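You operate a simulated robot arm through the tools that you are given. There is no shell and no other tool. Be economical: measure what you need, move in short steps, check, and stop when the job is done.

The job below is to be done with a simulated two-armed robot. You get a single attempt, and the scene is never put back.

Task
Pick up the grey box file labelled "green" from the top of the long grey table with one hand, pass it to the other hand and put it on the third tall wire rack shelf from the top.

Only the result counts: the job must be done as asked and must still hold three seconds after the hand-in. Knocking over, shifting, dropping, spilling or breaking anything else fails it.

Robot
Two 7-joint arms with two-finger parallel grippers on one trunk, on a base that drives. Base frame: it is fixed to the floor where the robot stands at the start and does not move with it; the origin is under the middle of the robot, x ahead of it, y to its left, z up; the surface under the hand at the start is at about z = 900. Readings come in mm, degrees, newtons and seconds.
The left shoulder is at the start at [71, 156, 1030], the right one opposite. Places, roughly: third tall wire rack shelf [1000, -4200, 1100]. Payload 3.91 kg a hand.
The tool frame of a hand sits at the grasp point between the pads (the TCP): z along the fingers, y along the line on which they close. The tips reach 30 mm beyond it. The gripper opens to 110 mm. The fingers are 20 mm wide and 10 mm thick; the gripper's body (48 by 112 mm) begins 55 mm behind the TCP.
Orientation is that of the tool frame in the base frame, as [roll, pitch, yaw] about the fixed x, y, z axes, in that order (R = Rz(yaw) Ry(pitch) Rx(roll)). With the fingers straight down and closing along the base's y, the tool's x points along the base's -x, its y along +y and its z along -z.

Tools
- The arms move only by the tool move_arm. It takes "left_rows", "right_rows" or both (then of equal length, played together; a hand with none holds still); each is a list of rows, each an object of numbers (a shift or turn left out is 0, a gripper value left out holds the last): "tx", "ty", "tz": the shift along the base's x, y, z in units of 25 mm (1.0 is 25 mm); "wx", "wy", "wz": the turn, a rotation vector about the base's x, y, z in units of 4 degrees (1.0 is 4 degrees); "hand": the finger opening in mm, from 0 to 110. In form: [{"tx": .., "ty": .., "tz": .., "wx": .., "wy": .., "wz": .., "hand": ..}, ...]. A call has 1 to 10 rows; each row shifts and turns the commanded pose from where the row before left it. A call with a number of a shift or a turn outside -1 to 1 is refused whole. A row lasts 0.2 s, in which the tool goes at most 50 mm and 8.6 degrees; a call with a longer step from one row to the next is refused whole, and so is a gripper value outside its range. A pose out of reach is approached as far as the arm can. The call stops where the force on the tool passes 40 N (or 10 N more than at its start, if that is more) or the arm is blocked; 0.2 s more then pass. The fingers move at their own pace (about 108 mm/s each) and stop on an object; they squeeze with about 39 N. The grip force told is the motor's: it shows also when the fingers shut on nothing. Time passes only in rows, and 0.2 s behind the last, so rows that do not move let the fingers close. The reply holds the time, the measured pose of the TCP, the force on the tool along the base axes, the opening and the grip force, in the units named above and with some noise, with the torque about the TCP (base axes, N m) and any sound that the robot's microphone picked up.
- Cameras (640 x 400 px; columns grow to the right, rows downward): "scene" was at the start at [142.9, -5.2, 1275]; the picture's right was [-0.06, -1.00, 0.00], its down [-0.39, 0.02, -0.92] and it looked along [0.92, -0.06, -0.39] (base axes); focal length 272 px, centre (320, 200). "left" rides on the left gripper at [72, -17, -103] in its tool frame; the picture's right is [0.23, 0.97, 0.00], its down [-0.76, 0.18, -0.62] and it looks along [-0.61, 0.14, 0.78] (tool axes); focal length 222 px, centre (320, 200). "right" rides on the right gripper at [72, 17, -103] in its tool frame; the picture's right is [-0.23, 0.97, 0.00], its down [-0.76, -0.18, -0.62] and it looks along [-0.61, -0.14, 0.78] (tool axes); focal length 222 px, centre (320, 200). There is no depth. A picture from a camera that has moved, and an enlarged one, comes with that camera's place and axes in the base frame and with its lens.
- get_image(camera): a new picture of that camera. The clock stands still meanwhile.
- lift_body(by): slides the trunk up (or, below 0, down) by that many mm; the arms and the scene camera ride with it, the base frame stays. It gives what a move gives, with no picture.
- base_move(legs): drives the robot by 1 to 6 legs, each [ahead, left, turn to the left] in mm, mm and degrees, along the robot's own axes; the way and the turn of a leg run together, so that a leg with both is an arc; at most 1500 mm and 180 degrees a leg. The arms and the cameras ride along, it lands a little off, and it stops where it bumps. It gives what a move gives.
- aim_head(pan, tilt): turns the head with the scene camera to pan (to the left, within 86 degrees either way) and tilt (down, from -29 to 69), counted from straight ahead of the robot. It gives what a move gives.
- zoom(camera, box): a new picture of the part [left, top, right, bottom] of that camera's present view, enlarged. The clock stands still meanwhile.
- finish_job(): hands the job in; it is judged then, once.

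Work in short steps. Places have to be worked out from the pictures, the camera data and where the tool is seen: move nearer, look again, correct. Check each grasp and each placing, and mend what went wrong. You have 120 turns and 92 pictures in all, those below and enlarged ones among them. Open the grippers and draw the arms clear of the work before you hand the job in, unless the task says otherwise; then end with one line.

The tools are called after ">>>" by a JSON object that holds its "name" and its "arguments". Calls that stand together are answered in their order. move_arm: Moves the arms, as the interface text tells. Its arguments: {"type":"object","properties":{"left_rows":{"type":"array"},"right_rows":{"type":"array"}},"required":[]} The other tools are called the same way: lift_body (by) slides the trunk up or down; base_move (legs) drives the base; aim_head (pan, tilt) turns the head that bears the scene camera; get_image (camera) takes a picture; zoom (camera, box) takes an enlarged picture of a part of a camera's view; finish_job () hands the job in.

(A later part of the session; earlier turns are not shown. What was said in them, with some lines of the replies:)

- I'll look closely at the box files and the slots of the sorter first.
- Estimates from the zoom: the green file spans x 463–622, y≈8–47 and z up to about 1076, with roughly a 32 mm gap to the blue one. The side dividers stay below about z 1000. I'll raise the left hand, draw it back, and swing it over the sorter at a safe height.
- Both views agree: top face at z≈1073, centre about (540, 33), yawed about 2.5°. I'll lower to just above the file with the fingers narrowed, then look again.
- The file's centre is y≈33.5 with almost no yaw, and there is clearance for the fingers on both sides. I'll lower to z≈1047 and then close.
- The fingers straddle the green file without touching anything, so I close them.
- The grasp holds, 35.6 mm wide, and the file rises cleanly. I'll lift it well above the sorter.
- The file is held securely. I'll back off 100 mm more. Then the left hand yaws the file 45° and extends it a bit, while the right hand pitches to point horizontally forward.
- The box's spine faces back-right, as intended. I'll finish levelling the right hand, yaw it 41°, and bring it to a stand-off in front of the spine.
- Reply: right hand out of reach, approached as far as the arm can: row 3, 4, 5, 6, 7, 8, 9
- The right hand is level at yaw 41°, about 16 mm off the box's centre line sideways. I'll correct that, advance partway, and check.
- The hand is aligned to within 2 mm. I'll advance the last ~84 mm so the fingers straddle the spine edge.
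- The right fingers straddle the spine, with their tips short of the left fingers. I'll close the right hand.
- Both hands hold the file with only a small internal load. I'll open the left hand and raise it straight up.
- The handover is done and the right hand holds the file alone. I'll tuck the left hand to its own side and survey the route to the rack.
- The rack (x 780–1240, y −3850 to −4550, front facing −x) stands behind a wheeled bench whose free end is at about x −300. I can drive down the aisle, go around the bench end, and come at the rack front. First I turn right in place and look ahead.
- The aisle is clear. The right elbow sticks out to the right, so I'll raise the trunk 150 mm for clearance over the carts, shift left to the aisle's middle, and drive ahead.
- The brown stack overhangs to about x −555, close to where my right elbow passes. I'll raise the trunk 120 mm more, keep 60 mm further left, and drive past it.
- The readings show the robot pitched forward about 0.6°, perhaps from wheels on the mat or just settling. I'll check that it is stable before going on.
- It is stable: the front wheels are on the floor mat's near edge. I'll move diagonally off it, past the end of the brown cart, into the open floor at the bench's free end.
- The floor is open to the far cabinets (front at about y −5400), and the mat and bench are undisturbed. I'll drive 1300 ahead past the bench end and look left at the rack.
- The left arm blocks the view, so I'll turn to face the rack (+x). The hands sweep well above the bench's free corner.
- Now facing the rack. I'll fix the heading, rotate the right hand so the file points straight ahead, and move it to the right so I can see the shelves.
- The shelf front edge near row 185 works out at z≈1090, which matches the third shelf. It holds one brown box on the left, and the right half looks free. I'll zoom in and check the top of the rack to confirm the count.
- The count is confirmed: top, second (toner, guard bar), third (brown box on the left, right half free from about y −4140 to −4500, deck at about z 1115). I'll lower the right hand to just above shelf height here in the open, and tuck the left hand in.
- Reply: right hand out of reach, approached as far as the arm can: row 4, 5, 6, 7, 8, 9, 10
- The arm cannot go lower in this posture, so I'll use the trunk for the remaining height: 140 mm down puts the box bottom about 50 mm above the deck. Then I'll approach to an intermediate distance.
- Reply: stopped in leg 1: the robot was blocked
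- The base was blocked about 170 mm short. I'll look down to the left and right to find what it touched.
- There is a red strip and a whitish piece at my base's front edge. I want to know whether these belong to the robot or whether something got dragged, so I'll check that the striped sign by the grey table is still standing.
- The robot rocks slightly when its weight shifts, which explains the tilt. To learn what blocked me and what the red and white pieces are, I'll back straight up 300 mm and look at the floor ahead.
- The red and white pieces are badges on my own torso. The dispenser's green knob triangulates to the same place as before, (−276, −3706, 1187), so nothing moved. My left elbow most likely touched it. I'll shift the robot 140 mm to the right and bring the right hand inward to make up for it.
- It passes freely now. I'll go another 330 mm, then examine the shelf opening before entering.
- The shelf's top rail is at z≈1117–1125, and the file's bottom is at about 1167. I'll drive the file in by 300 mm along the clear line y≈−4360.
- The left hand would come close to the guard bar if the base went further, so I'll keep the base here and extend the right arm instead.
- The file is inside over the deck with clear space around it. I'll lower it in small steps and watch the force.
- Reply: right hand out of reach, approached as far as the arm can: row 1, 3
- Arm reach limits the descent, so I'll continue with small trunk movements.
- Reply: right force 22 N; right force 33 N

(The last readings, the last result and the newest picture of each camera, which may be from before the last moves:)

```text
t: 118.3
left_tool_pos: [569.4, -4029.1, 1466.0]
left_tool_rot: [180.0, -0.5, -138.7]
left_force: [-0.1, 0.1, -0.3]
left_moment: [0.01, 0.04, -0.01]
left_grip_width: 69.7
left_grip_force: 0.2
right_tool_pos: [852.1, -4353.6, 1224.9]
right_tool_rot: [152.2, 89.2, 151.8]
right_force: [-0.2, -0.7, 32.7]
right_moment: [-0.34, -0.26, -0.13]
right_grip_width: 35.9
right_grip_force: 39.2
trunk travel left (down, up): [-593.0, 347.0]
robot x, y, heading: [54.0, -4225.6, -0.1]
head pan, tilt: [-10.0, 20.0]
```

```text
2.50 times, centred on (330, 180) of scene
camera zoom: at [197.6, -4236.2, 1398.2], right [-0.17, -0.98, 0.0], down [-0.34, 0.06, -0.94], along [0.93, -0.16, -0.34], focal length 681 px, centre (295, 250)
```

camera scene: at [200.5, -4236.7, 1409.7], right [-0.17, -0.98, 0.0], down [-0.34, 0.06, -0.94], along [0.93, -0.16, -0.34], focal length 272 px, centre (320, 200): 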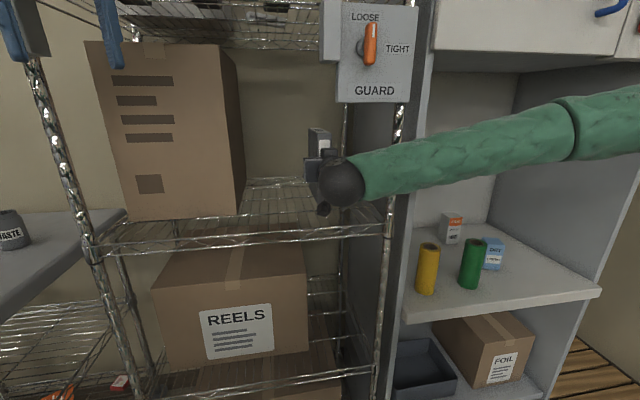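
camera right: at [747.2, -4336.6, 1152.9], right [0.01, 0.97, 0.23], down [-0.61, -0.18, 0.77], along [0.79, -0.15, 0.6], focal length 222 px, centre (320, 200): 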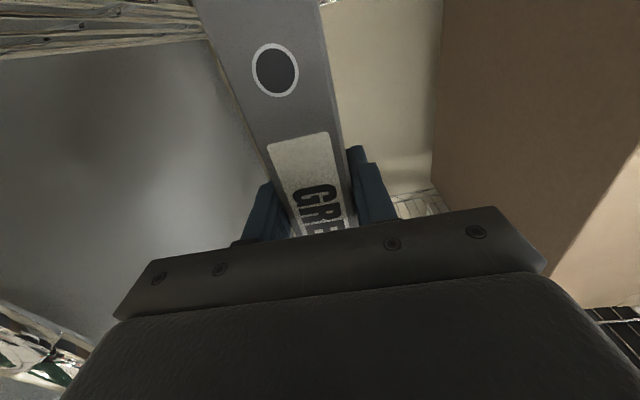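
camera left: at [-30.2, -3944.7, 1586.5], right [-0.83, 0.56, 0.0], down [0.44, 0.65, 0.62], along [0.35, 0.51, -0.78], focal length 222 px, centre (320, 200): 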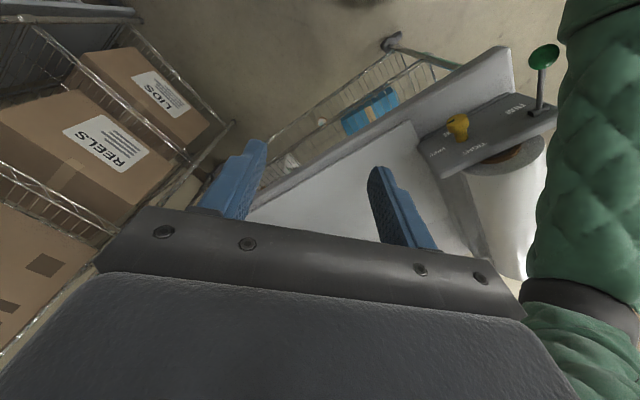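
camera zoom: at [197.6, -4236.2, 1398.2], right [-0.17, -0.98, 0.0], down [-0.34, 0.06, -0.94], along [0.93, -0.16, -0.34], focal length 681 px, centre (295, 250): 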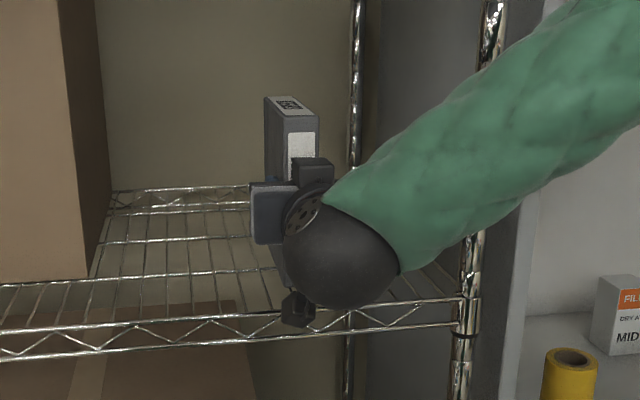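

The file rests on the deck, with about 33 N pressing down. I'll relax the load by 3 mm, then open the fingers.

>>> {"name": "lift_body", "arguments": {"by": 3}}

>>> {"name": "move_arm", "arguments": {"right_rows": [{"hand": 40}, {"hand": 46}, {"hand": 56}, {}, {}]}}

>>> {"name": "get_image", "arguments": {"camera": "right"}}

>>> {"name": "zoom", "arguments": {"camera": "scene", "box": [240, 100, 420, 260]}}

```text
t: 118.8
left_tool_pos: [570.7, -4029.4, 1468.8]
left_tool_rot: [179.9, -0.5, -138.6]
left_force: [-0.1, -0.3, -0.5]
left_moment: [0.0, -0.02, 0.01]
left_grip_width: 70.2
left_grip_force: 0.1
right_tool_pos: [852.0, -4354.7, 1223.1]
right_tool_rot: [161.1, 88.9, 160.7]
right_force: [-5.4, -0.7, 13.5]
right_moment: [-0.29, -0.33, -0.13]
right_grip_width: 36.0
right_grip_force: 39.2
trunk travel left (down, up): [-596.0, 344.0]
robot x, y, heading: [56.7, -4223.5, -0.2]
head pan, tilt: [-10.0, 20.0]
```

```text
t: 120.0
left_tool_pos: [572.2, -4029.2, 1467.5]
left_tool_rot: [179.9, -0.6, -138.7]
left_force: [0.6, -0.6, 0.7]
left_moment: [0.0, -0.02, 0.01]
left_grip_width: 69.9
left_grip_force: 0.1
right_tool_pos: [854.3, -4353.9, 1223.4]
right_tool_rot: [158.3, 88.9, 158.0]
right_force: [0.0, -0.5, -0.4]
right_moment: [0.01, 0.01, -0.04]
right_grip_width: 55.9
right_grip_force: 0.1
trunk travel left (down, up): [-596.0, 344.0]
robot x, y, heading: [59.5, -4220.7, -0.3]
head pan, tilt: [-10.0, 20.0]
```

```text
35 pictures are left
camera right: at [749.2, -4337.0, 1153.2], right [0.01, 0.97, 0.23], down [-0.61, -0.18, 0.77], along [0.79, -0.15, 0.59], focal length 222 px, centre (320, 200)
```

right: 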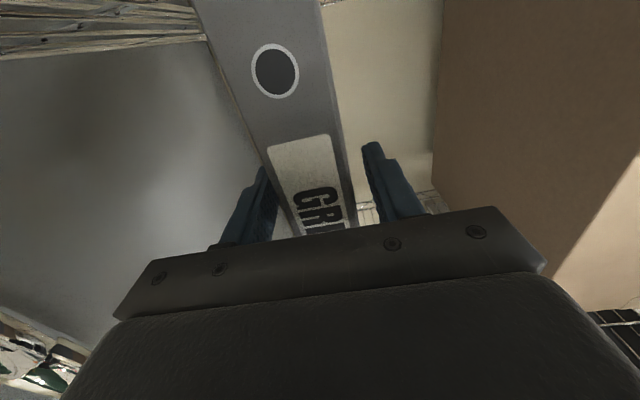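

```text
2.50 times, centred on (330, 180) of scene
camera zoom: at [200.6, -4236.6, 1400.7], right [-0.17, -0.98, 0.0], down [-0.34, 0.06, -0.94], along [0.93, -0.16, -0.34], focal length 681 px, centre (295, 250)
```

zoom: 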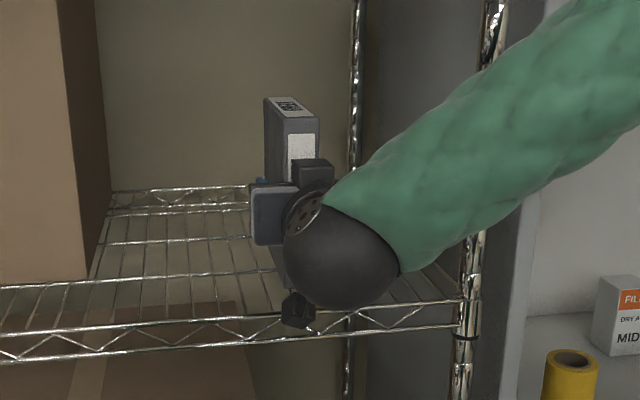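

The file stands on its own and the tool is unloaded. I'll open a bit wider and pull the hand straight back.

>>> {"name": "move_arm", "arguments": {"right_rows": [{"hand": 72}, {}, {"tx": -0.4}, {"tx": -0.6}, {"tx": -1}, {"tx": -1}, {"tx": -1}, {"tx": -1}, {}]}}

>>> {"name": "get_image", "arguments": {"camera": "scene"}}

```text
t: 122.0
left_tool_pos: [572.1, -4028.7, 1467.0]
left_tool_rot: [179.8, -0.6, -138.5]
left_force: [-0.2, -0.7, 0.2]
left_moment: [0.0, 0.03, 0.0]
left_grip_width: 70.0
left_grip_force: 0.0
right_tool_pos: [728.7, -4354.5, 1224.8]
right_tool_rot: [160.7, 88.9, 160.4]
right_force: [0.8, 0.3, -0.9]
right_moment: [0.0, -0.01, 0.01]
right_grip_width: 72.1
right_grip_force: 0.0
trunk travel left (down, up): [-596.0, 344.0]
robot x, y, heading: [56.4, -4223.8, 0.1]
head pan, tilt: [-10.0, 20.0]
```

```text
33 pictures are left
camera scene: at [200.7, -4236.2, 1400.7], right [-0.17, -0.98, 0.0], down [-0.34, 0.06, -0.94], along [0.93, -0.16, -0.34], focal length 272 px, centre (320, 200)
```

scene: 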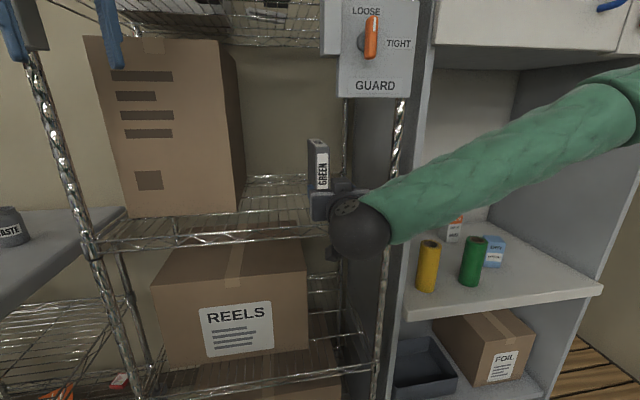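

The hand is clear of the file. I'll back the base straight away from the rack and take a final check picture.

>>> {"name": "base_move", "arguments": {"legs": [[-250, 0, 0]]}}

>>> {"name": "move_arm", "arguments": {"right_rows": [{"ty": -1}, {"ty": -1}, {"ty": -1}, {"ty": -1}, {}]}}

>>> {"name": "zoom", "arguments": {"camera": "scene", "box": [100, 20, 460, 260]}}

```text
t: 123.9
left_tool_pos: [317.7, -4031.0, 1467.4]
left_tool_rot: [179.8, -0.6, -138.6]
left_force: [-0.6, -0.4, -0.4]
left_moment: [0.0, -0.02, 0.0]
left_grip_width: 70.1
left_grip_force: 0.1
right_tool_pos: [473.5, -4356.0, 1224.4]
right_tool_rot: [157.9, 89.0, 157.4]
right_force: [-0.7, -0.3, 0.9]
right_moment: [-0.01, 0.02, 0.03]
right_grip_width: 71.9
right_grip_force: 0.1
trunk travel left (down, up): [-596.0, 344.0]
robot x, y, heading: [-195.3, -4219.2, 0.1]
head pan, tilt: [-10.0, 20.0]
```

```text
t: 125.1
left_tool_pos: [318.0, -4027.3, 1467.1]
left_tool_rot: [-179.9, -0.7, -138.6]
left_force: [0.4, -0.1, -0.2]
left_moment: [-0.01, -0.01, 0.0]
left_grip_width: 70.0
left_grip_force: 0.1
right_tool_pos: [469.2, -4437.3, 1249.5]
right_tool_rot: [169.4, 88.5, 168.6]
right_force: [-0.7, -0.5, 0.3]
right_moment: [-0.01, 0.01, -0.05]
right_grip_width: 72.0
right_grip_force: 0.0
right hand out of reach, approached as far as the arm can: row 2, 3, 4
trunk travel left (down, up): [-596.0, 344.0]
robot x, y, heading: [-192.9, -4219.8, -0.2]
head pan, tilt: [-10.0, 20.0]
```

```text
1.67 times, centred on (280, 140) of scene
camera zoom: at [-54.3, -4234.5, 1400.9], right [-0.17, -0.98, 0.0], down [-0.34, 0.06, -0.94], along [0.93, -0.17, -0.34], focal length 454 px, centre (387, 300)
```

zoom: 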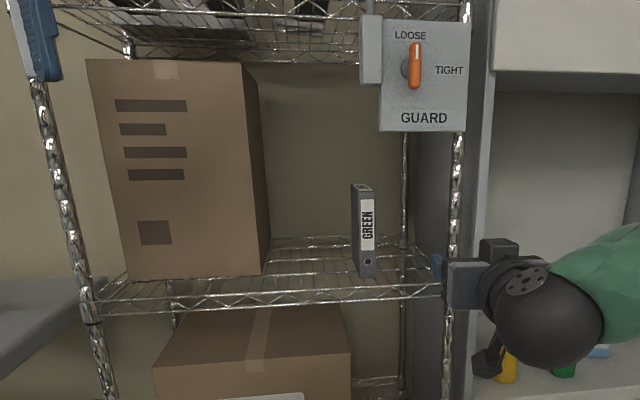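

The green file stands upright on the third shelf, nothing around it has been disturbed, and both grippers are open and clear. I'm handing the job in.

>>> {"name": "finish_job", "arguments": {}}

```text
The job is handed in.
```

The grey box file labelled "green" was picked up with the left hand, passed to the right hand, and now stands upright on the third shelf from the top of the tall wire rack.
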